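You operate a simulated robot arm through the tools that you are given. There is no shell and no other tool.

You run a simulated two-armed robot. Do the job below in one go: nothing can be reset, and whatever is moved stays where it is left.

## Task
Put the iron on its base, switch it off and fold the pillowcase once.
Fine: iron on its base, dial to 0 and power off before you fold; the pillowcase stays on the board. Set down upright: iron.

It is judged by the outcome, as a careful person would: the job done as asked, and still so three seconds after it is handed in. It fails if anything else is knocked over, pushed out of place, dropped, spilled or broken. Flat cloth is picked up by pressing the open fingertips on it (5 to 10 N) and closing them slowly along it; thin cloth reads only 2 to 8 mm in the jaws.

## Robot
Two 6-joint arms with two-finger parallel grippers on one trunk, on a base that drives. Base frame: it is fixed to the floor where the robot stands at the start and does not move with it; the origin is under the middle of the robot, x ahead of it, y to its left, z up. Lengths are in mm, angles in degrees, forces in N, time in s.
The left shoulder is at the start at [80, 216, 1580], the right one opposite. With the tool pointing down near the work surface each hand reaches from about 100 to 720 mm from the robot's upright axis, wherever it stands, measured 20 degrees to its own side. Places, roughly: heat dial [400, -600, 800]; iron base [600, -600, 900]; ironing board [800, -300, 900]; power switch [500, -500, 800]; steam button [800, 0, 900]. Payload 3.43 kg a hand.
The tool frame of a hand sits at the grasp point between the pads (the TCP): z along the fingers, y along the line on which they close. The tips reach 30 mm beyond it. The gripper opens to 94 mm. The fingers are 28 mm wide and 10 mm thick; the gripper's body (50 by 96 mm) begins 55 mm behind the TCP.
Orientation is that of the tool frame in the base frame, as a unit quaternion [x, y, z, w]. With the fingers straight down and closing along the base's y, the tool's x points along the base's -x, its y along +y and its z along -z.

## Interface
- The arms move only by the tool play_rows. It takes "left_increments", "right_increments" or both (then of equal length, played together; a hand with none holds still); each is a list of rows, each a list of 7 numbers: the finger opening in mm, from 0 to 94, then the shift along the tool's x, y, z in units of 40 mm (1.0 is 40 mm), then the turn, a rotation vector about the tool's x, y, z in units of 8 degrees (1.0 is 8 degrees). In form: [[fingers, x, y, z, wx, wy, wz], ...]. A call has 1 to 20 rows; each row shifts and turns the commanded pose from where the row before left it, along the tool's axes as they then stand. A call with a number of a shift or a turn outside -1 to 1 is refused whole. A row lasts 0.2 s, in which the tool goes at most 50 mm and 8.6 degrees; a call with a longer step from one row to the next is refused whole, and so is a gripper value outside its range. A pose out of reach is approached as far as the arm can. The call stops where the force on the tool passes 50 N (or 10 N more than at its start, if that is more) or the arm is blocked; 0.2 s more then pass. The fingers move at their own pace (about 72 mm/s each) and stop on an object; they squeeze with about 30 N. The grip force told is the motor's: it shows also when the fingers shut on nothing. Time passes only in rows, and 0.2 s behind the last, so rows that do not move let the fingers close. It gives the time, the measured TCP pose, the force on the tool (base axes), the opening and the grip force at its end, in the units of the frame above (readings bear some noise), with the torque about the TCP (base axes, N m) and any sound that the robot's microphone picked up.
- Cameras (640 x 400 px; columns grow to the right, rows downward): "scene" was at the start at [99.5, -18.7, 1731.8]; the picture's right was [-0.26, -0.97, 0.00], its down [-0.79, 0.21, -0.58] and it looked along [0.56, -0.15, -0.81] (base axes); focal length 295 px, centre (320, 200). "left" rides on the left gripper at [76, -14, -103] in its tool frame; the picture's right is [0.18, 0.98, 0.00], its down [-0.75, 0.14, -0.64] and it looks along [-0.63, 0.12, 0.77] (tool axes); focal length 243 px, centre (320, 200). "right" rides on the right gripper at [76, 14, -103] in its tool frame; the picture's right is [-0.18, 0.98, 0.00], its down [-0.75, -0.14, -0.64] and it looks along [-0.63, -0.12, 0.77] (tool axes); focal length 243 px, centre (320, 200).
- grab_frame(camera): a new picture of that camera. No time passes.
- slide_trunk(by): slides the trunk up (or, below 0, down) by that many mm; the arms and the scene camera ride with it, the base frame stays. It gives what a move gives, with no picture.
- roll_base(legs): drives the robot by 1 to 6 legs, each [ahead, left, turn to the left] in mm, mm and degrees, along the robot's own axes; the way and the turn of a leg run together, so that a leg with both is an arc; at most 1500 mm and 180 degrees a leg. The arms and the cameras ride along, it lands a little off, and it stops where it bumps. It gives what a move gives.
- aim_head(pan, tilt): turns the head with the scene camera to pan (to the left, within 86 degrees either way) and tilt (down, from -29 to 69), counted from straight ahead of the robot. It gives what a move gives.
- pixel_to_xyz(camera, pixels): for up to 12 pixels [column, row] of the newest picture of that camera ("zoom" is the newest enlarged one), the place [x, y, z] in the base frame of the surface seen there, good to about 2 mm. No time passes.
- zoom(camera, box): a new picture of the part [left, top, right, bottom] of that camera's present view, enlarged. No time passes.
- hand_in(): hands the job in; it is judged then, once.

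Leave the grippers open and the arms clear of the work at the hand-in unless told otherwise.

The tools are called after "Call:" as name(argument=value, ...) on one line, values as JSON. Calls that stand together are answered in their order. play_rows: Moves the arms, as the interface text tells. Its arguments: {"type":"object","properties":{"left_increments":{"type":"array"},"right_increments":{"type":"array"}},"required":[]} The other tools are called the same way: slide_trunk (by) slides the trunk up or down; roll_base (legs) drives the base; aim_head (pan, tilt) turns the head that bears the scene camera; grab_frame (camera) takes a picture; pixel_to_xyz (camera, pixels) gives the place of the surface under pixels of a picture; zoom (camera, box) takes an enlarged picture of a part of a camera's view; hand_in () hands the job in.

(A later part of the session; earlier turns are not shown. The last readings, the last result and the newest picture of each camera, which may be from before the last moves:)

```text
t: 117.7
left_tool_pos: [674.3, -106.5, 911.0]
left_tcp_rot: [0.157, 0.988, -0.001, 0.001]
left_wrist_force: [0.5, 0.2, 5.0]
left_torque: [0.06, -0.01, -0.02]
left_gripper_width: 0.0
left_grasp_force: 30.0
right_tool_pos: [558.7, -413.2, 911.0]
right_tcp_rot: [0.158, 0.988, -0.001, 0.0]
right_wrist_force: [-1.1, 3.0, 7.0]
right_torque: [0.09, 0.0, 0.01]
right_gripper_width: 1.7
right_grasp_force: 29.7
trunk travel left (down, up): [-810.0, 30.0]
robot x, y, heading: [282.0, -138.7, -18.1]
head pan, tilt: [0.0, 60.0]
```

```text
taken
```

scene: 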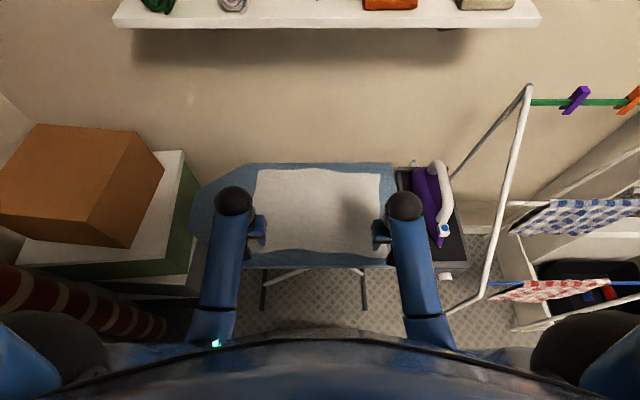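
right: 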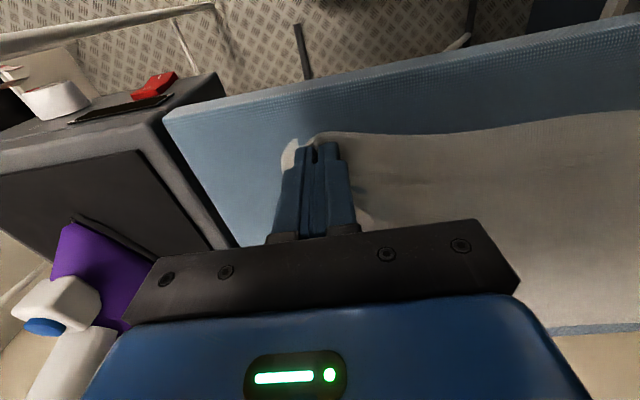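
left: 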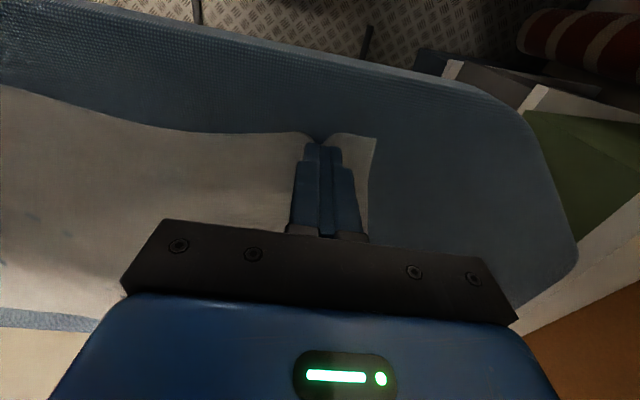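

The cloth is puckered at the left fingertips but the reading is 0.0 mm. I lift the left hand 12 mm to see whether it holds.

Call:
play_rows(left_increments=[[0, 0, 0, -0.15, 0, 0, 0], [0, 0, 0, -0.15, 0, 0, 0], [0, 0, 0, 0, 0, 0, 0]])

Call:
zoom(camera="left", box=[220, 90, 440, 250])

```text
t: 118.5
left_tool_pos: [674.8, -105.2, 921.9]
left_tcp_rot: [0.156, 0.988, -0.001, 0.0]
left_wrist_force: [-0.4, 1.2, 0.0]
left_torque: [0.0, -0.01, 0.01]
left_gripper_width: 0.0
left_grasp_force: 29.9
right_tool_pos: [560.7, -413.0, 910.9]
right_tcp_rot: [0.158, 0.987, -0.001, 0.001]
right_wrist_force: [-2.6, 2.7, 8.6]
right_torque: [0.04, 0.05, 0.0]
right_gripper_width: 1.6
right_grasp_force: 29.9
trunk travel left (down, up): [-810.0, 30.0]
robot x, y, heading: [282.9, -136.8, -18.2]
head pan, tilt: [0.0, 60.0]
```

```text
2.50 times, centred on (330, 170) of left
```

zoom: 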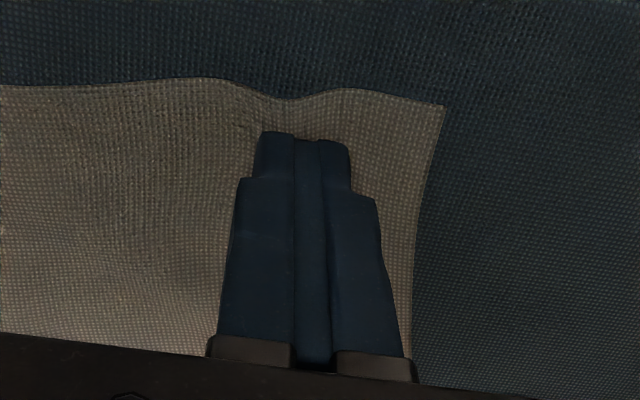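

Not held. I retry with a 40 mm opening and a little extra press while closing. First open and lower to contact.

Call:
play_rows(left_increments=[[20, -0.05, 0, 0, 0, 0, 0], [40, 0, -0.05, 0, 0, 0, 0], [40, 0, 0, 0.15, 0, 0, 0], [40, 0, 0, 0.12, 0, 0, 0], [40, 0, 0, 0, 0, 0, 0]])

Call:
play_rows(left_increments=[[40, 0, 0, 0.015, 0, 0, 0], [40, 0, 0, 0, 0, 0, 0]])

```text
t: 119.7
left_tool_pos: [674.7, -108.5, 912.0]
left_tcp_rot: [0.157, 0.988, -0.001, 0.001]
left_wrist_force: [0.3, 0.9, 0.1]
left_torque: [0.0, -0.04, 0.03]
left_gripper_width: 39.7
left_grasp_force: 0.0
right_tool_pos: [560.4, -413.9, 911.9]
right_tcp_rot: [0.158, 0.987, -0.001, 0.0]
right_wrist_force: [-2.3, 3.0, 8.6]
right_torque: [0.05, 0.0, 0.03]
right_gripper_width: 1.6
right_grasp_force: 30.2
trunk travel left (down, up): [-810.0, 30.0]
robot x, y, heading: [282.7, -136.8, -18.3]
head pan, tilt: [0.0, 60.0]
```

```text
t: 120.3
left_tool_pos: [673.3, -108.6, 911.1]
left_tcp_rot: [0.157, 0.988, -0.001, 0.0]
left_wrist_force: [0.4, 0.0, 1.3]
left_torque: [0.0, -0.04, -0.04]
left_gripper_width: 40.0
left_grasp_force: 0.1
right_tool_pos: [559.8, -413.2, 911.9]
right_tcp_rot: [0.159, 0.987, -0.001, 0.0]
right_wrist_force: [-2.2, 2.8, 8.8]
right_torque: [0.07, 0.02, -0.01]
right_gripper_width: 1.4
right_grasp_force: 29.4
trunk travel left (down, up): [-810.0, 30.0]
robot x, y, heading: [281.2, -142.1, -18.1]
head pan, tilt: [0.0, 60.0]
```

Call:
play_rows(left_increments=[[40, 0, 0, 0.016, 0, 0, 0], [40, 0, 0, 0, 0, 0, 0]])

```text
t: 120.9
left_tool_pos: [674.4, -109.2, 911.5]
left_tcp_rot: [0.156, 0.988, -0.002, 0.002]
left_wrist_force: [-1.1, 1.4, 12.8]
left_torque: [0.18, 0.04, -0.01]
left_gripper_width: 40.4
left_grasp_force: 0.1
right_tool_pos: [559.9, -412.8, 911.3]
right_tcp_rot: [0.158, 0.987, -0.002, 0.001]
right_wrist_force: [0.6, 1.0, 2.8]
right_torque: [0.04, -0.06, 0.0]
right_gripper_width: 1.3
right_grasp_force: 30.2
trunk travel left (down, up): [-810.0, 30.0]
robot x, y, heading: [284.5, -141.8, -18.2]
head pan, tilt: [0.0, 60.0]
```

Left presses 12.8 N. I close slowly with slight follow-down to keep the pressure.

Call:
play_rows(left_increments=[[38, 0, 0, 0, 0, 0, 0], [36, 0, 0, 0, 0, 0, 0], [34, 0, 0, 0.001, 0, 0, 0], [32, 0, 0, 0.001, 0, 0, 0], [30, 0, 0, 0.001, 0, 0, 0], [28, 0, 0, 0.001, 0, 0, 0], [26, 0, 0, 0.001, 0, 0, 0], [24, 0, 0, 0.001, 0, 0, 0], [22, 0, 0, 0.001, 0, 0, 0], [20, 0, 0, 0.001, 0, 0, 0], [18, 0, 0, 0.001, 0, 0, 0], [16, 0, 0, 0.001, 0, 0, 0], [14, 0, 0, 0.001, 0, 0, 0], [12, 0, 0, 0.001, 0, 0, 0], [12, 0, 0, 0, 0, 0, 0]])

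Call:
zoom(camera="left", box=[220, 90, 440, 250])

```text
t: 124.1
left_tool_pos: [674.5, -108.8, 911.2]
left_tcp_rot: [0.156, 0.988, -0.001, 0.003]
left_wrist_force: [1.7, 1.2, 26.7]
left_torque: [0.15, 0.02, 0.0]
left_gripper_width: 12.8
left_grasp_force: 1.0
right_tool_pos: [559.2, -414.1, 911.4]
right_tcp_rot: [0.158, 0.987, 0.0, 0.002]
right_wrist_force: [0.4, 2.2, 2.4]
right_torque: [0.01, -0.09, 0.03]
right_gripper_width: 1.6
right_grasp_force: 29.6
trunk travel left (down, up): [-810.0, 30.0]
robot x, y, heading: [285.0, -144.2, -18.3]
head pan, tilt: [0.0, 60.0]
```

```text
2.50 times, centred on (330, 170) of left
```

zoom: 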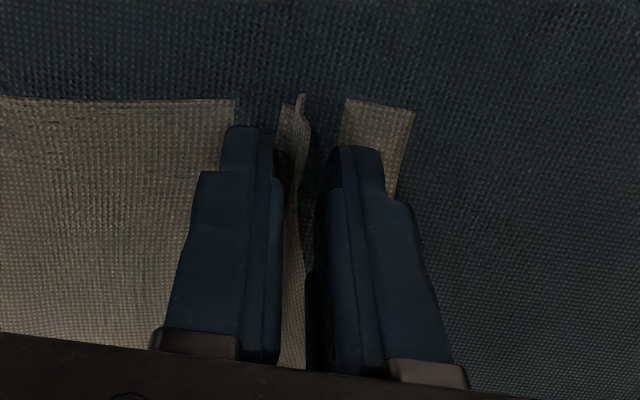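

A ridge of cloth stands between the fingers. I close the rest slowly on it.

Call:
play_rows(left_increments=[[10, 0, 0, -0.004, 0, 0, 0], [8, 0, 0, -0.004, 0, 0, 0], [6, 0, 0, 0, 0, 0, 0], [4, 0, 0, 0, 0, 0, 0], [2, 0, 0, 0, 0, 0, 0], [0, 0, 0, 0, 0, 0, 0], [0, 0, 0, 0, 0, 0, 0], [0, 0, 0, 0, 0, 0, 0]])

Call:
zoom(camera="left", box=[220, 90, 440, 250])

Call:
zoom(camera="right", box=[220, 90, 440, 250])

```text
t: 125.9
left_tool_pos: [675.5, -109.4, 910.5]
left_tcp_rot: [0.156, 0.988, -0.001, 0.002]
left_wrist_force: [-4.3, -9.2, 12.3]
left_torque: [-0.24, 0.15, -0.01]
left_gripper_width: 2.1
left_grasp_force: 30.4
right_tool_pos: [558.9, -414.8, 910.7]
right_tcp_rot: [0.158, 0.987, 0.0, 0.002]
right_wrist_force: [1.0, 5.9, 6.3]
right_torque: [0.19, -0.1, 0.08]
right_gripper_width: 1.6
right_grasp_force: 30.6
trunk travel left (down, up): [-810.0, 30.0]
robot x, y, heading: [286.8, -138.7, -18.0]
head pan, tilt: [0.0, 60.0]
```

```text
2.50 times, centred on (330, 170) of left
```

zoom: 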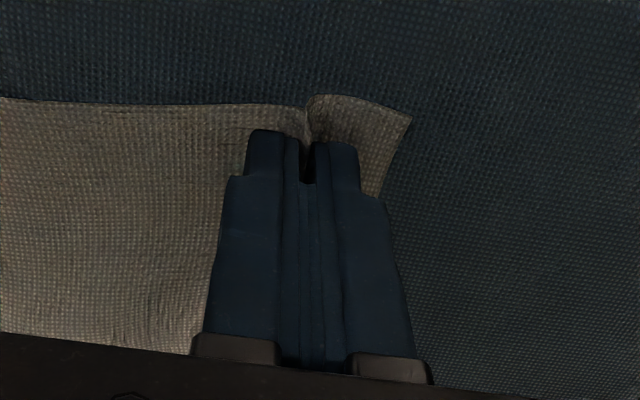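

```text
2.50 times, centred on (330, 170) of right
```

zoom: 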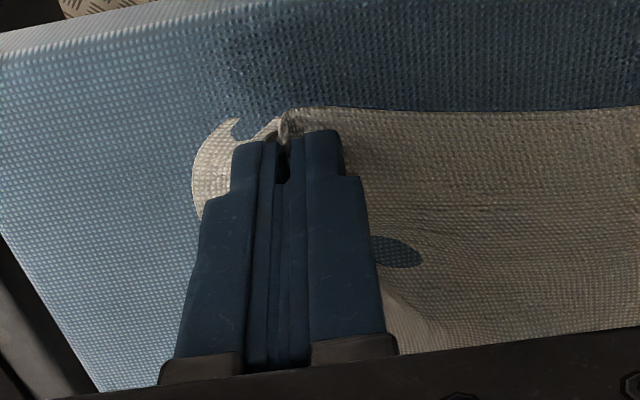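

Both hands hold the cloth (2.1 and 1.6 mm). I lift both 40 mm slowly, easing 3 mm toward each other, and check the hold.

Call:
play_rows(left_increments=[[0, 0, -0.04, -0.1, 0, 0, 0], [0, 0, -0.04, -0.2, 0, 0, 0], [0, -0.1, 0, -0.3, 0, 0, 0], [0, -0.2, 0, -0.4, 0, 0, 0], [0, 0, 0, 0, 0, 0, 0]], right_increments=[[0, 0, 0.04, -0.1, 0, 0, 0], [0, 0, 0.04, -0.2, 0, 0, 0], [0, -0.1, 0, -0.3, 0, 0, 0], [0, -0.2, 0, -0.4, 0, 0, 0], [0, 0, 0, 0, 0, 0, 0]])

Call:
grab_frame(camera="scene")

Call:
grab_frame(camera="left")

Call:
grab_frame(camera="right")

```text
t: 127.1
left_tool_pos: [688.7, -115.2, 952.3]
left_tcp_rot: [0.157, 0.988, 0.0, 0.0]
left_wrist_force: [0.4, -0.6, -0.2]
left_torque: [0.03, 0.0, -0.01]
left_gripper_width: 1.8
left_grasp_force: 30.4
right_tool_pos: [573.4, -414.6, 950.4]
right_tcp_rot: [0.159, 0.987, -0.001, 0.001]
right_wrist_force: [0.3, 0.3, -0.5]
right_torque: [-0.02, 0.03, 0.02]
right_gripper_width: 1.5
right_grasp_force: 30.4
trunk travel left (down, up): [-810.0, 30.0]
robot x, y, heading: [283.6, -145.7, -18.3]
head pan, tilt: [0.0, 60.0]
```

```text
taken
```

scene: 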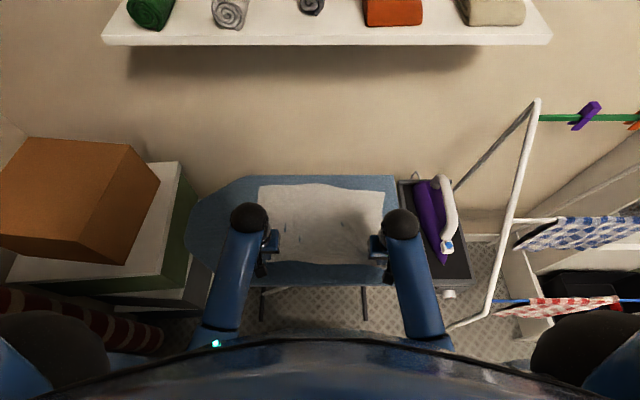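

```text
taken
```

left: 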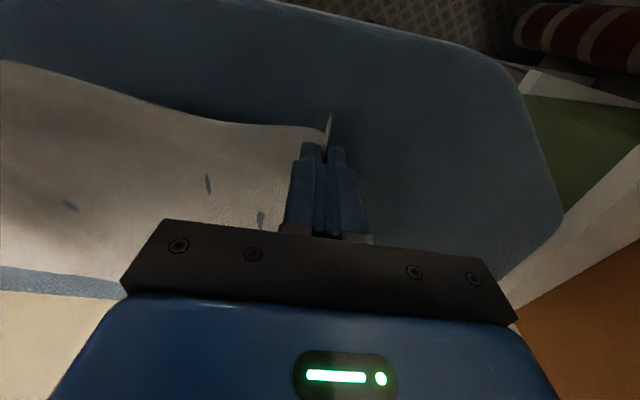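

```text
taken
```

right: 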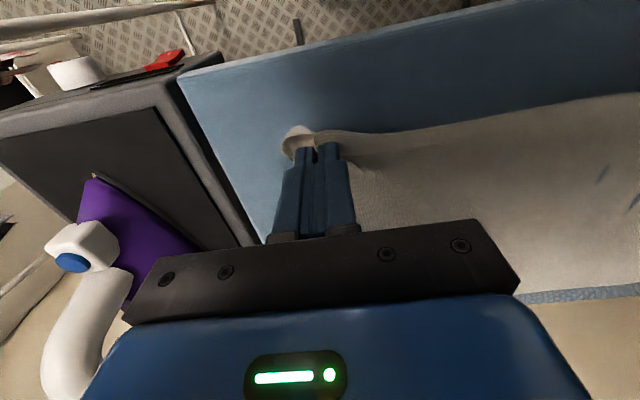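

Both corners are up and held. Now the fold: I carry both hands up and toward the back, first 10 rows, then check.

Call:
play_rows(left_increments=[[0, -0.25, 0, -0.3, 0, 0, 0], [0, -0.35, 0, -0.35, 0, 0, 0], [0, -0.39, 0.02, -0.35, 0, 0, 0], [0, -0.39, 0.02, -0.3, 0, 0, 0], [0, -0.39, 0.02, -0.1, 0, 0, 0], [0, -0.39, 0.02, 0, 0, 0, 0], [0, -0.39, 0.02, 0, 0, 0, 0], [0, -0.39, 0.02, 0, 0, 0, 0], [0, -0.39, 0.02, 0, 0, 0, 0], [0, -0.39, 0.02, 0, 0, 0, 0], [0, 0, 0, 0, 0, 0, 0]], right_increments=[[0, -0.3, 0, -0.3, 0, 0, 0], [0, -0.38, 0, -0.35, 0, 0, 0], [0, -0.42, 0, -0.35, 0, 0, 0], [0, -0.42, 0, -0.3, 0, 0, 0], [0, -0.42, 0, -0.1, 0, 0, 0], [0, -0.42, 0, 0, 0, 0, 0], [0, -0.42, 0, 0, 0, 0, 0], [0, -0.42, 0, 0, 0, 0, 0], [0, -0.42, 0, 0, 0, 0, 0], [0, -0.42, 0, 0, 0, 0, 0], [0, 0, 0, 0, 0, 0, 0]])

Call:
grab_frame(camera="scene")

Call:
grab_frame(camera="left")

Call:
grab_frame(camera="right")

```text
t: 129.5
left_tool_pos: [829.5, -155.6, 1006.6]
left_tcp_rot: [0.156, 0.988, 0.001, 0.0]
left_wrist_force: [-0.7, 0.5, 0.2]
left_torque: [-0.04, 0.0, -0.01]
left_gripper_width: 1.8
left_grasp_force: 29.4
right_tool_pos: [726.7, -465.7, 1006.2]
right_tcp_rot: [0.158, 0.987, 0.0, 0.001]
right_wrist_force: [0.5, 0.6, 0.1]
right_torque: [0.03, 0.0, 0.0]
right_gripper_width: 1.8
right_grasp_force: 29.9
trunk travel left (down, up): [-810.0, 30.0]
robot x, y, heading: [283.7, -140.6, -18.4]
head pan, tilt: [0.0, 60.0]
```

```text
taken
```

scene: 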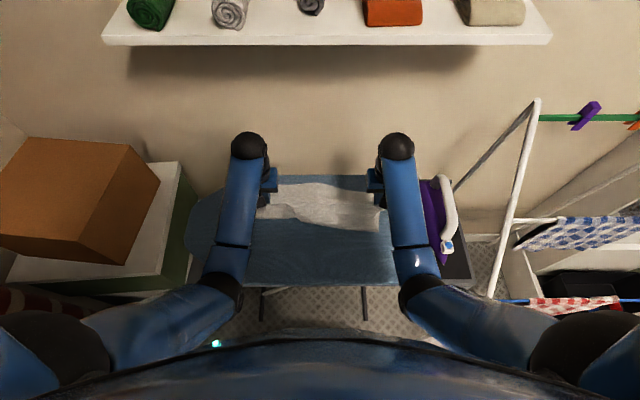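

```text
taken
```

left: 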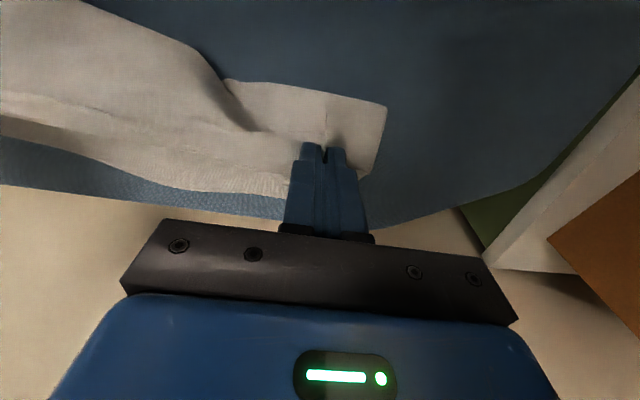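

```text
taken
```

right: 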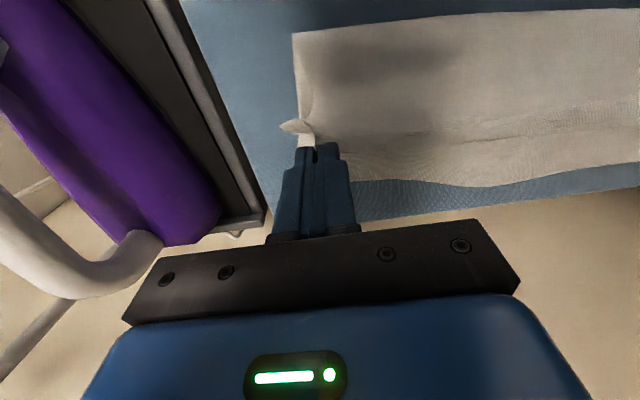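

The front half is lifted and follows. I measure the fold line and the back edge of the lower layer.

Call:
zoom(camera="scene", box=[220, 160, 420, 260])

Call:
pixel_to_xyz(camera="zoom", pixels=[[165, 185], [225, 150], [300, 200], [380, 215], [450, 225], [520, 230], [220, 70], [300, 65], [400, 70], [470, 75], [180, 160], [350, 120]])

Call:
pixel_to_xyz(camera="left", pixels=[[280, 195], [220, 188], [100, 160], [20, 120], [240, 85], [385, 105], [365, 170]])

Call:
pixel_to_xyz(camera="right", pixels=[[293, 35], [400, 25], [560, 14], [370, 180], [480, 187], [600, 165], [300, 110]])

```text
3.20 times, centred on (320, 210) of scene
```

zoom: 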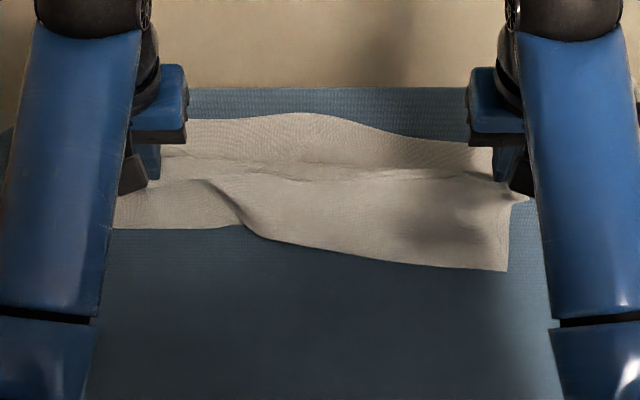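

```text
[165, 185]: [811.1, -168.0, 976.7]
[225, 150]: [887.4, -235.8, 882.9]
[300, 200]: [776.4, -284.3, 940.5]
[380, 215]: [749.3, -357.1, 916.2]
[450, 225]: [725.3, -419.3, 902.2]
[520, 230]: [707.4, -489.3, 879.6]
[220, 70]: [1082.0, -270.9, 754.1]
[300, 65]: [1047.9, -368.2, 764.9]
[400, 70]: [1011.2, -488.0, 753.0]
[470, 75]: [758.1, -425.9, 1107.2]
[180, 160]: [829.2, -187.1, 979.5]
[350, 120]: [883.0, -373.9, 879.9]
```

```text
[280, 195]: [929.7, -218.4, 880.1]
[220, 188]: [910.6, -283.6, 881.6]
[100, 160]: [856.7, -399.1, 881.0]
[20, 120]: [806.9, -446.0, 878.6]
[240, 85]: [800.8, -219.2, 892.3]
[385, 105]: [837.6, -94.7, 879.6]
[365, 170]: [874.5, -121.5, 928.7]
```

```text
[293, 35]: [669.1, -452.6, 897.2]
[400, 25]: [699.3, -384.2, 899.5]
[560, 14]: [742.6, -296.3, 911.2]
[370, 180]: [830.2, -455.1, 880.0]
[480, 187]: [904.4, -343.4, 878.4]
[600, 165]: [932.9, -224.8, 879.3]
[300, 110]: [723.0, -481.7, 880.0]
```

The fold line is near u 780–825 and the lower layer's back edge near u 935–955. I continue back ~95 mm while lowering to z≈925.

Call:
play_rows(left_increments=[[0, -0.31, 0.02, 0.1, 0, 0, 0], [0, -0.31, 0.02, 0.15, 0, 0, 0], [0, -0.31, 0.02, 0.2, 0, 0, 0], [0, -0.31, 0.02, 0.3, 0, 0, 0], [0, -0.31, 0.02, 0.35, 0, 0, 0], [0, -0.31, 0.02, 0.35, 0, 0, 0], [0, -0.31, 0.02, 0.35, 0, 0, 0], [0, -0.31, 0, 0.25, 0, 0, 0], [0, 0, 0, 0, 0, 0, 0]], right_increments=[[0, -0.28, -0.01, 0.1, 0, 0, 0], [0, -0.28, -0.01, 0.15, 0, 0, 0], [0, -0.28, -0.01, 0.2, 0, 0, 0], [0, -0.28, -0.01, 0.3, 0, 0, 0], [0, -0.28, -0.01, 0.35, 0, 0, 0], [0, -0.28, -0.01, 0.35, 0, 0, 0], [0, -0.28, -0.01, 0.35, 0, 0, 0], [0, -0.28, -0.01, 0.25, 0, 0, 0], [0, 0, 0, 0, 0, 0, 0]])

Call:
zoom(camera="scene", box=[220, 160, 420, 260])

Call:
grab_frame(camera="left")

Call:
grab_frame(camera="right")

```text
t: 131.5
left_tool_pos: [924.0, -180.9, 926.6]
left_tcp_rot: [0.157, 0.988, -0.001, 0.0]
left_wrist_force: [-2.4, -3.7, 0.2]
left_torque: [-0.15, 0.07, 0.0]
left_gripper_width: 1.9
left_grasp_force: 29.8
right_tool_pos: [811.4, -495.4, 924.0]
right_tcp_rot: [0.158, 0.987, 0.001, 0.002]
right_wrist_force: [1.4, 4.3, 1.1]
right_torque: [0.15, -0.03, -0.01]
right_gripper_width: 1.9
right_grasp_force: 30.2
trunk travel left (down, up): [-810.0, 30.0]
robot x, y, heading: [281.0, -140.8, -18.4]
head pan, tilt: [0.0, 60.0]
```

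```text
3.20 times, centred on (320, 210) of scene
```

zoom: 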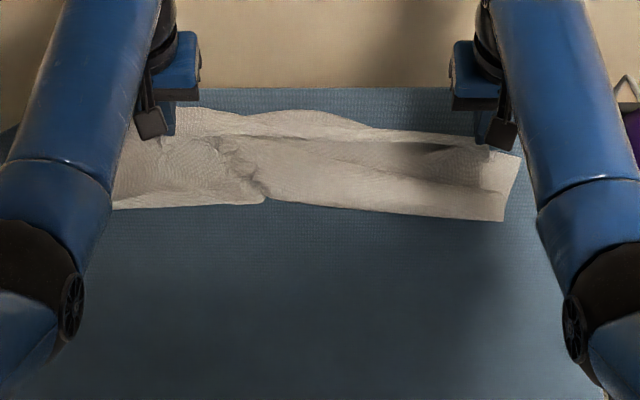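

```text
taken
```

left: 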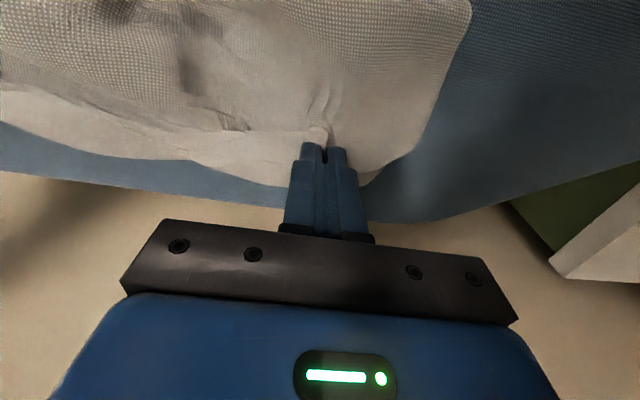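

```text
taken
```

right: 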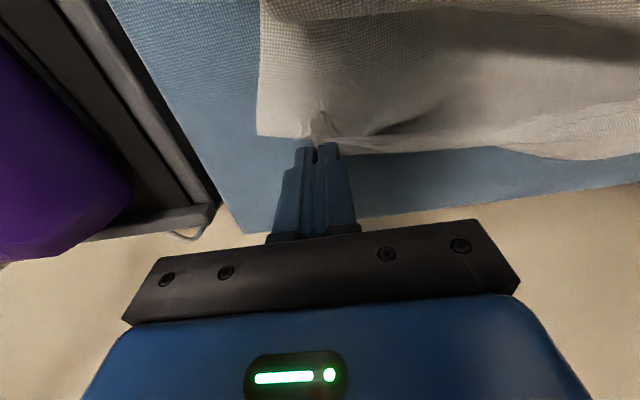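

The front edge has landed close to the back edge and the fold line is fairly straight. I lower ~9 mm and then release gently.

Call:
play_rows(left_increments=[[0, 0, 0, 0.12, 0, 0, 0], [0, 0, 0, 0.1, 0, 0, 0], [0, 0, 0, 0, 0, 0, 0]], right_increments=[[0, 0, 0, 0.1, 0, 0, 0], [0, 0, 0, 0.08, 0, 0, 0], [0, 0, 0, 0, 0, 0, 0]])

```text
t: 132.3
left_tool_pos: [925.4, -181.1, 916.9]
left_tcp_rot: [0.157, 0.988, -0.001, 0.001]
left_wrist_force: [-2.3, -5.0, 2.5]
left_torque: [-0.19, 0.06, 0.05]
left_gripper_width: 1.8
left_grasp_force: 29.8
right_tool_pos: [811.6, -496.0, 918.0]
right_tcp_rot: [0.158, 0.987, 0.0, 0.001]
right_wrist_force: [2.1, 4.6, 2.1]
right_torque: [0.18, -0.06, -0.02]
right_gripper_width: 1.6
right_grasp_force: 29.7
trunk travel left (down, up): [-810.0, 30.0]
robot x, y, heading: [282.1, -141.1, -17.9]
head pan, tilt: [0.0, 60.0]
```

Light contact (≈2 N). I open a little, then lift slowly straight up while opening.

Call:
play_rows(left_increments=[[6, 0, 0, 0, 0, 0, 0], [12, 0, 0, 0, 0, 0, 0], [18, 0, 0, -0.05, 0, 0, 0], [22, 0, 0, -0.15, 0, 0, 0], [26, 0, 0, -0.3, 0, 0, 0], [30, 0, 0, -0.5, 0, 0, 0], [30, 0, 0, -0.6, 0, 0, 0], [30, 0, 0, 0, 0, 0, 0]], right_increments=[[6, 0, 0, 0, 0, 0, 0], [12, 0, 0, 0, 0, 0, 0], [18, 0, 0, -0.05, 0, 0, 0], [22, 0, 0, -0.15, 0, 0, 0], [26, 0, 0, -0.3, 0, 0, 0], [30, 0, 0, -0.5, 0, 0, 0], [30, 0, 0, -0.6, 0, 0, 0], [30, 0, 0, 0, 0, 0, 0]])

Call:
zoom(camera="scene", box=[220, 160, 420, 260])

Call:
grab_frame(camera="left")

Call:
grab_frame(camera="right")

```text
t: 134.1
left_tool_pos: [925.6, -181.3, 982.8]
left_tcp_rot: [0.157, 0.988, 0.001, 0.0]
left_wrist_force: [0.0, -0.5, -0.1]
left_torque: [-0.01, 0.0, 0.02]
left_gripper_width: 29.9
left_grasp_force: 0.0
right_tool_pos: [808.9, -496.5, 982.2]
right_tcp_rot: [0.159, 0.987, -0.001, 0.0]
right_wrist_force: [-0.3, 0.2, -0.1]
right_torque: [-0.01, -0.01, -0.02]
right_gripper_width: 30.2
right_grasp_force: 0.0
trunk travel left (down, up): [-810.0, 30.0]
robot x, y, heading: [286.2, -141.7, -18.0]
head pan, tilt: [0.0, 60.0]
```

```text
3.20 times, centred on (320, 210) of scene
```

zoom: 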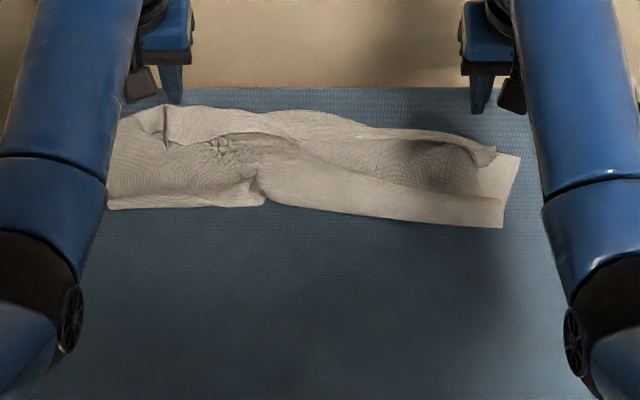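

```text
taken
```

left: 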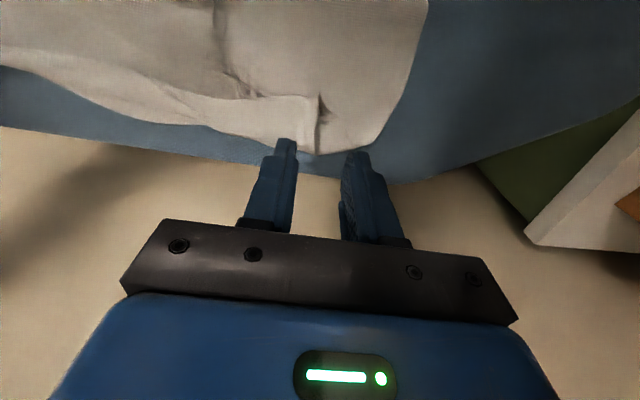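

```text
taken
```

right: 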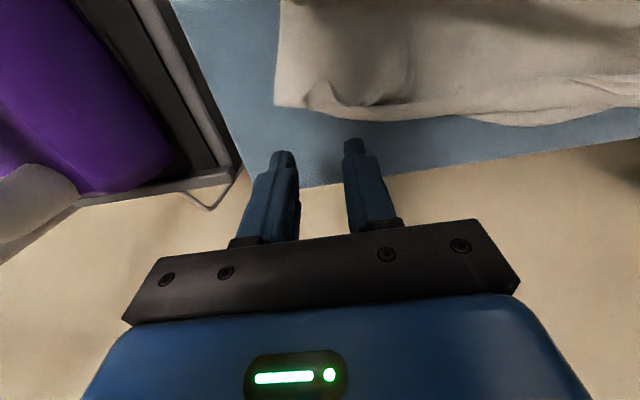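

Released; the cloth stays folded. I pull both hands back toward the robot, clear of the cloth, to inspect.

Call:
play_rows(left_increments=[[30, 0.5, 0, -0.3, 0, 0, 0], [30, 0.9, 0, -0.2, 0, 0, 0], [30, 1, 0, 0, 0, 0, 0], [30, 1, 0, 0, 0, 0, 0], [30, 1, 0, 0, 0, 0, 0], [30, 1, 0, 0, 0, 0, 0], [30, 1, 0, 0, 0, 0, 0], [30, 1, 0, 0, 0, 0, 0], [30, 1, 0, 0, 0, 0, 0], [30, 0.5, 0, 0, 0, 0, 0], [30, 0, 0, 0, 0, 0, 0]], right_increments=[[30, 0.5, 0, -0.3, 0, 0, 0], [30, 0.9, 0, -0.2, 0, 0, 0], [30, 1, 0, 0, 0, 0, 0], [30, 1, 0, 0, 0, 0, 0], [30, 1, 0, 0, 0, 0, 0], [30, 1, 0, 0, 0, 0, 0], [30, 1, 0, 0, 0, 0, 0], [30, 1, 0, 0, 0, 0, 0], [30, 1, 0, 0, 0, 0, 0], [30, 0.5, 0, 0, 0, 0, 0], [30, 0, 0, 0, 0, 0, 0]])

Call:
grab_frame(camera="scene")

Call:
zoom(camera="scene", box=[220, 150, 420, 270])

```text
t: 136.5
left_tool_pos: [588.0, -72.1, 1002.3]
left_tcp_rot: [0.156, 0.988, 0.0, 0.0]
left_wrist_force: [0.4, 0.2, -0.2]
left_torque: [-0.01, 0.01, 0.01]
left_gripper_width: 29.8
left_grasp_force: 0.0
right_tool_pos: [472.4, -386.8, 1000.3]
right_tcp_rot: [0.158, 0.987, 0.0, 0.0]
right_wrist_force: [1.1, 0.4, -1.3]
right_torque: [-0.02, -0.02, 0.02]
right_gripper_width: 29.9
right_grasp_force: 0.1
trunk travel left (down, up): [-810.0, 30.0]
robot x, y, heading: [281.6, -137.0, -18.3]
head pan, tilt: [0.0, 60.0]
```

```text
taken
```

scene: 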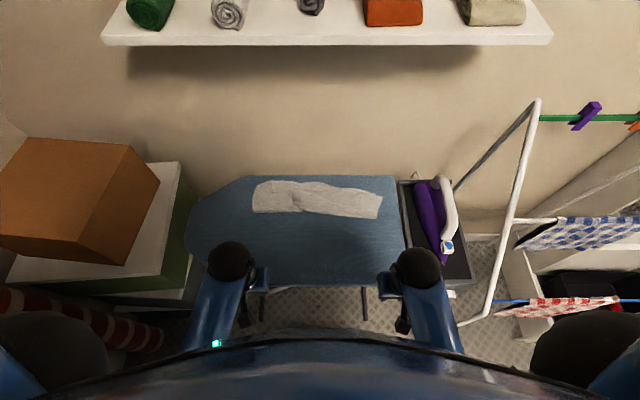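

```text
3.20 times, centred on (320, 210) of scene
```

zoom: 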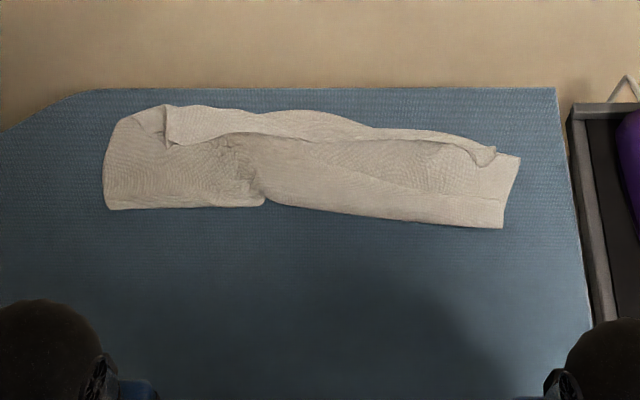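

The pillowcase is folded front over back. I inspect the details and measure.

Call:
zoom(camera="scene", box=[245, 170, 325, 230])

Call:
pixel_to_xyz(camera="zoom", pixels=[[70, 270], [60, 180], [90, 110], [185, 75], [190, 160], [390, 260], [450, 255], [300, 170], [400, 165], [450, 100], [560, 170], [130, 200]])

Call:
zoom(camera="scene", box=[310, 170, 390, 230])

Call:
pixel_to_xyz(camera="zoom", pixels=[[100, 180], [200, 110], [300, 130], [450, 160], [500, 175], [550, 190], [520, 350], [300, 330], [150, 300], [400, 220], [520, 290], [480, 200]])

```text
6.67 times, centred on (285, 200) of scene
```

zoom: 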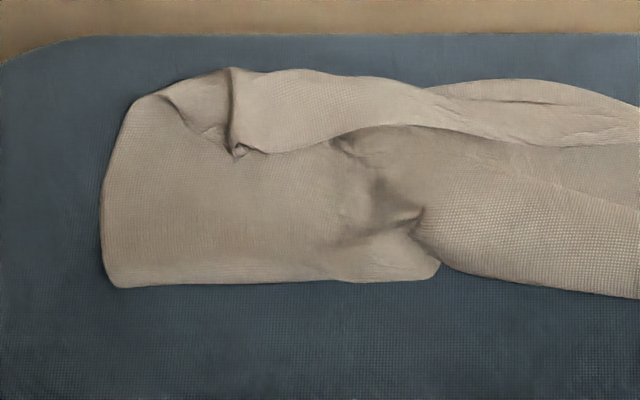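

```text
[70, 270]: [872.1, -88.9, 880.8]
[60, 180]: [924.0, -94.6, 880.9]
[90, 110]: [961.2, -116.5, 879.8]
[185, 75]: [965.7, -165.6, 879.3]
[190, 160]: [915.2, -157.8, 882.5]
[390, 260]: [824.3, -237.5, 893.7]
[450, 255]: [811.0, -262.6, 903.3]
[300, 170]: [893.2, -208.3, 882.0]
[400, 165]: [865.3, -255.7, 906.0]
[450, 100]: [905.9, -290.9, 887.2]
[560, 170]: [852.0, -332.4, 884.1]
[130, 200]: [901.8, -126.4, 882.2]
```

```text
6.67 times, centred on (350, 200) of scene
```

zoom: 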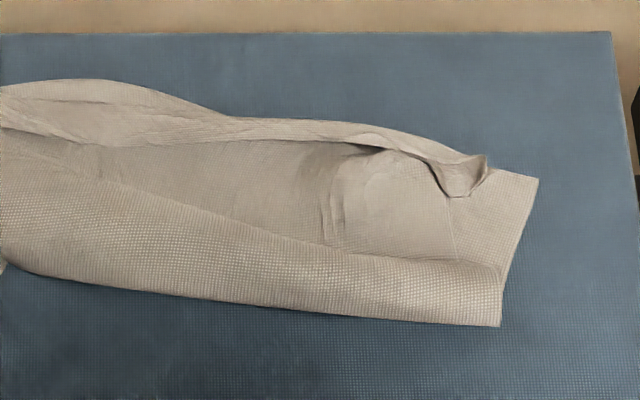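

```text
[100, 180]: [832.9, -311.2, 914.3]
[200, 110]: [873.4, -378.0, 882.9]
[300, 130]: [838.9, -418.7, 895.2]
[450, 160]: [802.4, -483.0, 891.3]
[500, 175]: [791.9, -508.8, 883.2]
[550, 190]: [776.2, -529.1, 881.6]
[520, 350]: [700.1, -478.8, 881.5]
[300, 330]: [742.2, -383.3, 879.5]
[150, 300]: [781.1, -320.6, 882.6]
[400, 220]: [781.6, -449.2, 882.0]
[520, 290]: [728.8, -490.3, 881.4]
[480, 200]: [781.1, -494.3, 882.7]
```

The fold is made, but there is slack standing up in it. I sample heights across it to judge.

Call:
zoom(camera="scene", box=[245, 160, 395, 240])

Call:
pixel_to_xyz(camera="zoom", pixels=[[540, 235], [540, 225], [540, 210], [540, 190], [540, 170], [540, 155], [450, 220], [450, 205], [450, 185], [450, 165], [450, 150], [450, 140]])

Call:
pixel_to_xyz(camera="zoom", pixels=[[300, 195], [300, 180], [300, 160], [300, 140], [300, 125], [300, 105], [120, 205], [120, 180], [120, 150], [120, 120], [120, 95], [590, 160]])

```text
4.27 times, centred on (320, 200) of scene
```

zoom: 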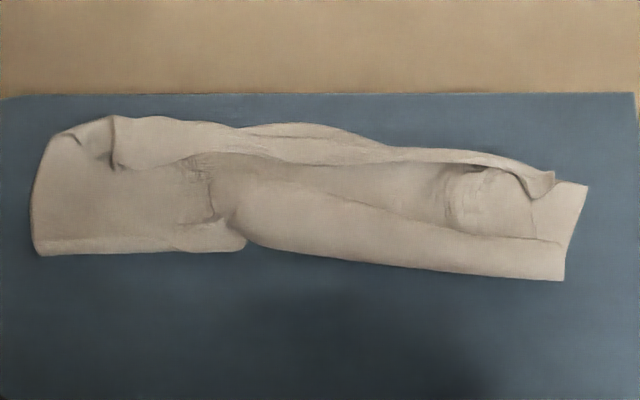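

```text
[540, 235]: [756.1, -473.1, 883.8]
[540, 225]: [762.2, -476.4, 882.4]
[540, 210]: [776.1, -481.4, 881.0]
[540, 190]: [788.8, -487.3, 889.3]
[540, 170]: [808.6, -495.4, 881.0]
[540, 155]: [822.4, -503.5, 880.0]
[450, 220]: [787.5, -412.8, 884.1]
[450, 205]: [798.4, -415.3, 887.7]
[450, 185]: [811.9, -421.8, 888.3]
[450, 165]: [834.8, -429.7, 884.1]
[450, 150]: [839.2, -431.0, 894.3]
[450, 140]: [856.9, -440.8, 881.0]
```

```text
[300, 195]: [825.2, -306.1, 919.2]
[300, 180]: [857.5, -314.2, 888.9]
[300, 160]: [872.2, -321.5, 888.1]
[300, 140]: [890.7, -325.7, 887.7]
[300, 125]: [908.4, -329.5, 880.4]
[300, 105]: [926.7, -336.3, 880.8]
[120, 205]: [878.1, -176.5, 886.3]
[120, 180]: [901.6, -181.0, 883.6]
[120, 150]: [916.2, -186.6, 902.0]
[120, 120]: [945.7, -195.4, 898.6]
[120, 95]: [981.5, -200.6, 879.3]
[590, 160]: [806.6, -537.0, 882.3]
```

Call:
pixel_to_xyz(camera="zoom", pixels=[[540, 278], [540, 270], [540, 260], [540, 250], [540, 243], [450, 268], [450, 255], [450, 240], [450, 230], [300, 250], [300, 235], [300, 215]])

Call:
pixel_to_xyz(camera="zoom", pixels=[[240, 240], [240, 225], [240, 205], [240, 185], [240, 165], [240, 150], [120, 248], [120, 235], [60, 245], [60, 200], [60, 150], [60, 135]])

```text
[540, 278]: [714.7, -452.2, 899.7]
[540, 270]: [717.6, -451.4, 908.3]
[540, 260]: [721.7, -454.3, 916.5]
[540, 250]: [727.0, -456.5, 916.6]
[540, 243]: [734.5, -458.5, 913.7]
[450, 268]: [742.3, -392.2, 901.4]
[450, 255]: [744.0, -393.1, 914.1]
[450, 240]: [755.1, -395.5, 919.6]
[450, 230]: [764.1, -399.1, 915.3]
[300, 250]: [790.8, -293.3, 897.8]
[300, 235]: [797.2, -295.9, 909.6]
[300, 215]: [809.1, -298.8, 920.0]
```

```text
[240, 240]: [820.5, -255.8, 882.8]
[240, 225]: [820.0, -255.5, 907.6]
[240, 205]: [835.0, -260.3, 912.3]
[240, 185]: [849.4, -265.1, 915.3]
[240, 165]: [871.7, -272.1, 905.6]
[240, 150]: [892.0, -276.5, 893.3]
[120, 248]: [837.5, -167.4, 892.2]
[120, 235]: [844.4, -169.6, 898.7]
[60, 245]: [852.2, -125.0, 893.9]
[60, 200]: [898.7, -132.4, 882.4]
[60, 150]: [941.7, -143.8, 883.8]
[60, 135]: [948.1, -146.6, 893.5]
```

There is an upright roll ~38 mm tall along the fold from the right end to the middle: slack that can be smoothed toward the front. I bring both hands, fingers open 80 mm, above and just behind the roll (u≈848), at z≈1000.

Call:
play_rows(left_increments=[[50, -0.955, -0.5, 0, 0, 0, 0], [60, -0.955, -0.5, 0, 0, 0, 0], [70, -0.955, -0.5, 0, 0, 0, 0], [80, -0.955, -0.5, 0, 0, 0, 0], [80, -0.955, -0.5, 0, 0, 0, 0], [80, -0.955, -0.5, 0, 0, 0, 0], [80, -0.955, -0.5, 0, 0, 0, 0], [80, 0, 0, 0, 0, 0, 0], [80, 0, 0, 0, 0, 0, 0]], right_increments=[[50, -1, 0.175, 0, 0, 0, 0], [60, -1, 0.175, 0, 0, 0, 0], [70, -1, 0.175, 0, 0, 0, 0], [80, -1, 0.175, 0, 0, 0, 0], [80, -1, 0.175, 0, 0, 0, 0], [80, -1, 0.175, 0, 0, 0, 0], [80, -1, 0.175, 0, 0, 0, 0], [80, 0, 0, 0, 0, 0, 0], [80, 0, 0, 0, 0, 0, 0]])

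Call:
grab_frame(camera="scene")

Call:
grab_frame(camera="right")

Call:
grab_frame(camera="left")

```text
t: 138.5
left_tool_pos: [798.8, -285.9, 1000.7]
left_tcp_rot: [0.156, 0.988, 0.0, 0.0]
left_wrist_force: [-0.5, -0.3, 0.2]
left_torque: [0.02, 0.0, 0.01]
left_gripper_width: 80.1
left_grasp_force: 0.1
right_tool_pos: [751.6, -423.5, 1004.3]
right_tcp_rot: [0.158, 0.987, -0.002, 0.001]
right_wrist_force: [-0.4, -0.4, -0.6]
right_torque: [0.04, -0.05, 0.0]
right_gripper_width: 79.8
right_grasp_force: 0.1
trunk travel left (down, up): [-810.0, 30.0]
robot x, y, heading: [286.8, -142.1, -17.9]
head pan, tilt: [0.0, 60.0]
```

```text
taken
```

scene: 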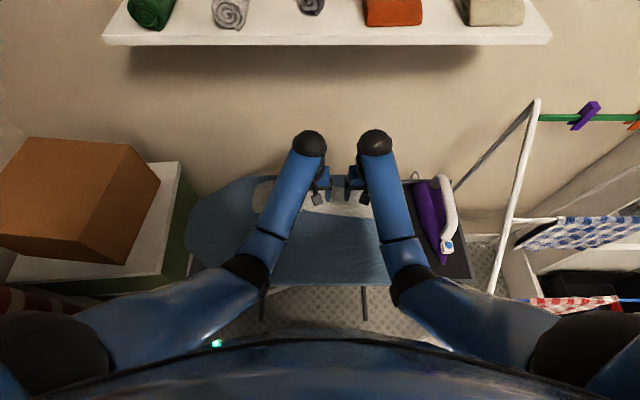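

```text
taken
```

right: 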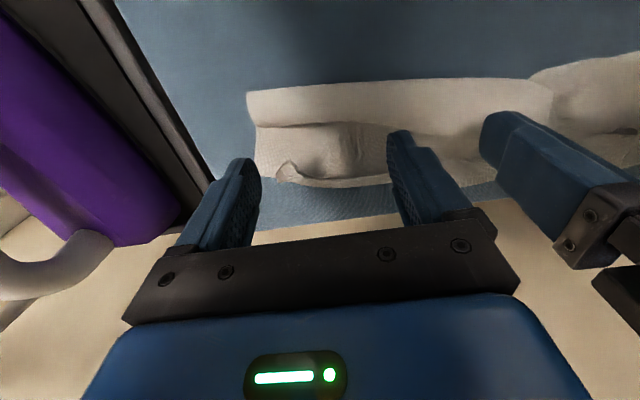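

```text
taken
```

left: 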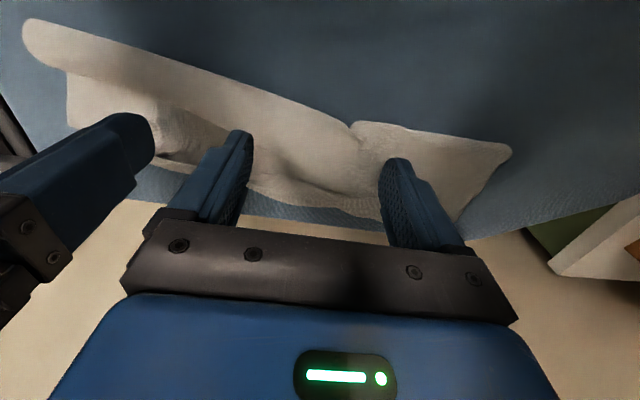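

The tips are over the roll's rear slope. I lower both to TCP z≈925 (tips ~895) and look.

Call:
play_rows(left_increments=[[80, 0, 0, 0.5, 0, 0, 0], [80, 0, 0, 0.5, 0, 0, 0], [80, 0, 0, 0.5, 0, 0, 0], [80, 0, 0, 0.4, 0, 0, 0], [80, 0, 0, 0, 0, 0, 0]], right_increments=[[80, 0, 0, 0.5, 0, 0, 0], [80, 0, 0, 0.5, 0, 0, 0], [80, 0, 0, 0.5, 0, 0, 0], [80, 0, 0, 0.48, 0, 0, 0], [80, 0, 0, 0, 0, 0, 0]])

Call:
grab_frame(camera="right")

Call:
grab_frame(camera="left")

```text
t: 139.7
left_tool_pos: [798.6, -285.6, 925.2]
left_tcp_rot: [0.156, 0.988, -0.001, 0.0]
left_wrist_force: [-0.2, -0.2, 0.1]
left_torque: [0.02, 0.0, 0.0]
left_gripper_width: 80.2
left_grasp_force: 0.0
right_tool_pos: [753.3, -425.9, 921.9]
right_tcp_rot: [0.158, 0.987, -0.001, 0.001]
right_wrist_force: [0.3, 0.1, 0.4]
right_torque: [0.01, -0.02, 0.02]
right_gripper_width: 79.9
right_grasp_force: 0.1
trunk travel left (down, up): [-810.0, 30.0]
robot x, y, heading: [282.7, -143.1, -18.4]
head pan, tilt: [0.0, 60.0]
```

```text
taken
```

right: 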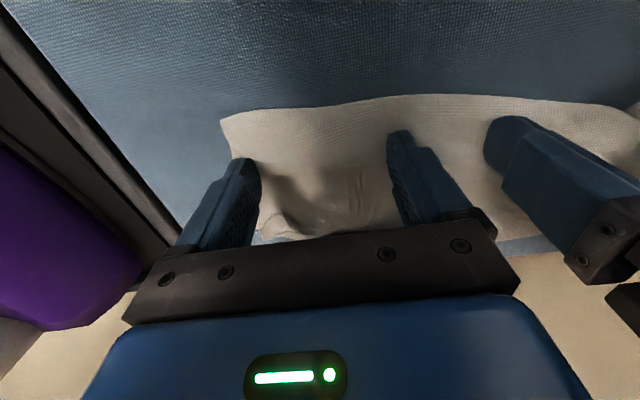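

```text
taken
```

left: 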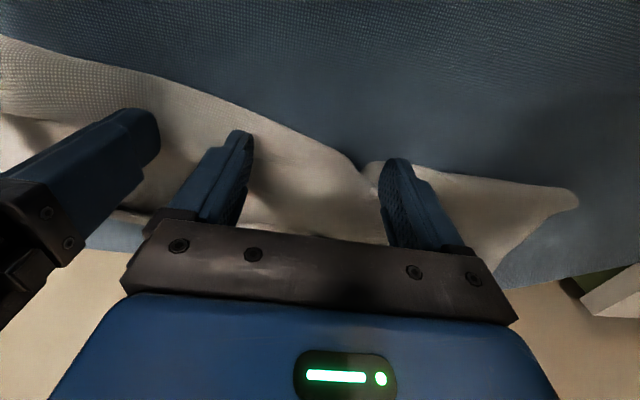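

The roll yields under the tips. I drag toward the front: right 56 mm, left 40 mm, sinking a few mm.

Call:
play_rows(left_increments=[[80, 0.14, 0, 0.05, 0, 0, 0], [80, 0.14, 0, 0.05, 0, 0, 0], [80, 0.14, 0, 0.05, 0, 0, 0], [80, 0.14, 0, 0.03, 0, 0, 0], [80, 0.14, 0, 0, 0, 0, 0], [80, 0.14, 0, 0, 0, 0, 0], [80, 0.14, 0, 0, 0, 0, 0], [80, 0, 0, 0, 0, 0, 0]], right_increments=[[80, 0.2, 0, 0.04, 0, 0, 0], [80, 0.2, 0, 0.04, 0, 0, 0], [80, 0.2, 0, 0.04, 0, 0, 0], [80, 0.2, 0, 0, 0, 0, 0], [80, 0.2, 0, 0, 0, 0, 0], [80, 0.2, 0, 0, 0, 0, 0], [80, 0.2, 0, 0, 0, 0, 0], [80, 0, 0, 0, 0, 0, 0]])

Call:
grab_frame(camera="right")

Call:
grab_frame(camera="left")

```text
t: 141.5
left_tool_pos: [760.7, -273.6, 918.2]
left_tcp_rot: [0.156, 0.988, -0.001, 0.0]
left_wrist_force: [0.4, 0.4, 0.3]
left_torque: [0.01, 0.02, -0.02]
left_gripper_width: 80.1
left_grasp_force: 0.1
right_tool_pos: [700.3, -407.2, 916.3]
right_tcp_rot: [0.157, 0.988, -0.001, 0.001]
right_wrist_force: [-0.1, 0.2, -0.1]
right_torque: [0.01, 0.02, 0.04]
right_gripper_width: 80.2
right_grasp_force: 0.1
trunk travel left (down, up): [-810.0, 30.0]
robot x, y, heading: [285.3, -141.4, -18.3]
head pan, tilt: [0.0, 60.0]
```

```text
taken
```

right: 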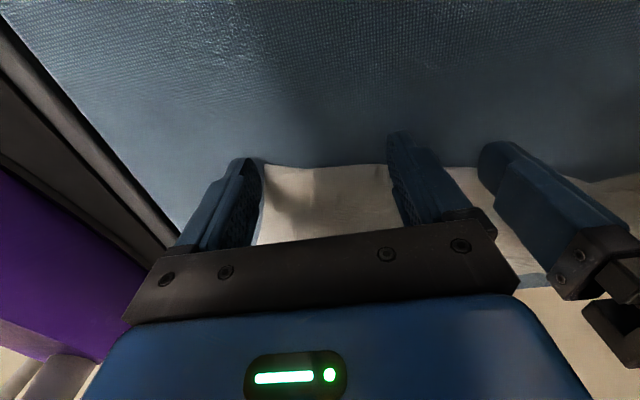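

```text
taken
```

left: 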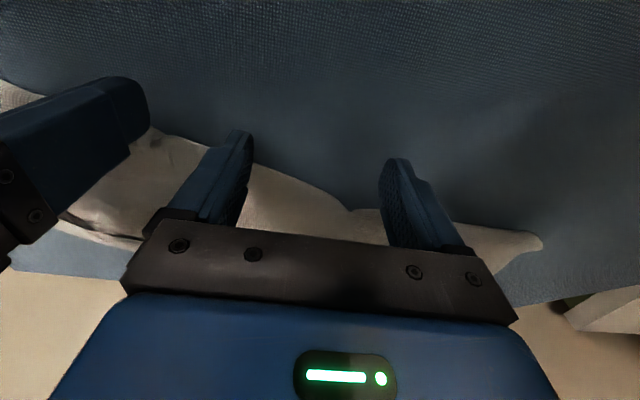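

The fingertips slid over the cloth. I raise both hands, draw them back and inspect.

Call:
play_rows(left_increments=[[80, 0.3, 0, -0.5, 0, 0, 0], [80, 0.8, 0.3, -0.6, 0, 0, 0], [80, 0.9, 0.3, -0.5, 0, 0, 0], [80, 0.9, 0.3, -0.3, 0, 0, 0], [80, 0.9, 0.3, 0, 0, 0, 0], [80, 0.9, 0.3, 0, 0, 0, 0], [80, 0.9, 0.3, 0, 0, 0, 0], [80, 0, 0, 0, 0, 0, 0]], right_increments=[[80, 0.3, 0, -0.5, 0, 0, 0], [80, 0.8, -0.1, -0.6, 0, 0, 0], [80, 0.8, -0.1, -0.5, 0, 0, 0], [80, 0.8, -0.1, -0.3, 0, 0, 0], [80, 0.8, -0.1, 0, 0, 0, 0], [80, 0.8, -0.1, 0, 0, 0, 0], [80, 0.8, -0.1, 0, 0, 0, 0], [80, 0, 0, 0, 0, 0, 0]])

Call:
zoom(camera="scene", box=[245, 160, 395, 240])

Call:
pixel_to_xyz(camera="zoom", pixels=[[540, 278], [540, 265], [540, 250], [540, 230], [450, 268], [450, 250], [450, 230], [300, 250], [300, 225], [300, 200], [450, 180], [540, 200]])

```text
t: 143.3
left_tool_pos: [572.0, -138.0, 993.3]
left_tcp_rot: [0.156, 0.988, 0.0, 0.0]
left_wrist_force: [0.2, -0.7, -0.4]
left_torque: [0.01, 0.0, 0.02]
left_gripper_width: 80.0
left_grasp_force: 0.1
right_tool_pos: [497.3, -367.6, 992.5]
right_tcp_rot: [0.159, 0.987, 0.001, -0.001]
right_wrist_force: [0.5, 0.5, 0.2]
right_torque: [0.06, 0.02, 0.01]
right_gripper_width: 79.8
right_grasp_force: 0.1
trunk travel left (down, up): [-810.0, 30.0]
robot x, y, heading: [281.8, -138.7, -18.2]
head pan, tilt: [0.0, 60.0]
```

```text
4.27 times, centred on (320, 200) of scene
```

zoom: 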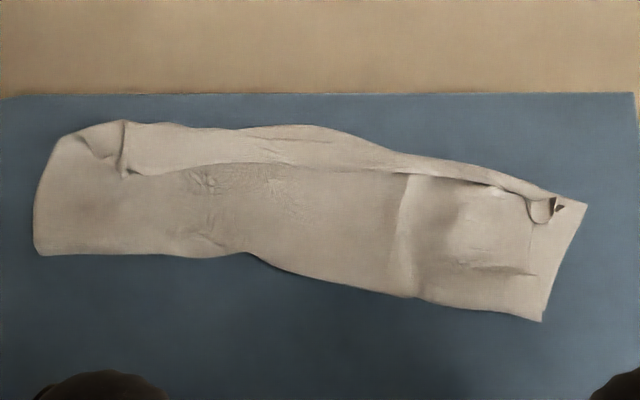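

```text
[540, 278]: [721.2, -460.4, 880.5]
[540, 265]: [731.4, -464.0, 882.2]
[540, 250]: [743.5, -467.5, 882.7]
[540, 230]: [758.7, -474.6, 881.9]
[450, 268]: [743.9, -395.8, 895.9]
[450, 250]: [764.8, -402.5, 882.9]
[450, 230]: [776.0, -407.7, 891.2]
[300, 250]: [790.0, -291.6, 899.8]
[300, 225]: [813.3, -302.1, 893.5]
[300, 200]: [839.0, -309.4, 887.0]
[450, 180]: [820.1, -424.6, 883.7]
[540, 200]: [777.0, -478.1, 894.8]
```

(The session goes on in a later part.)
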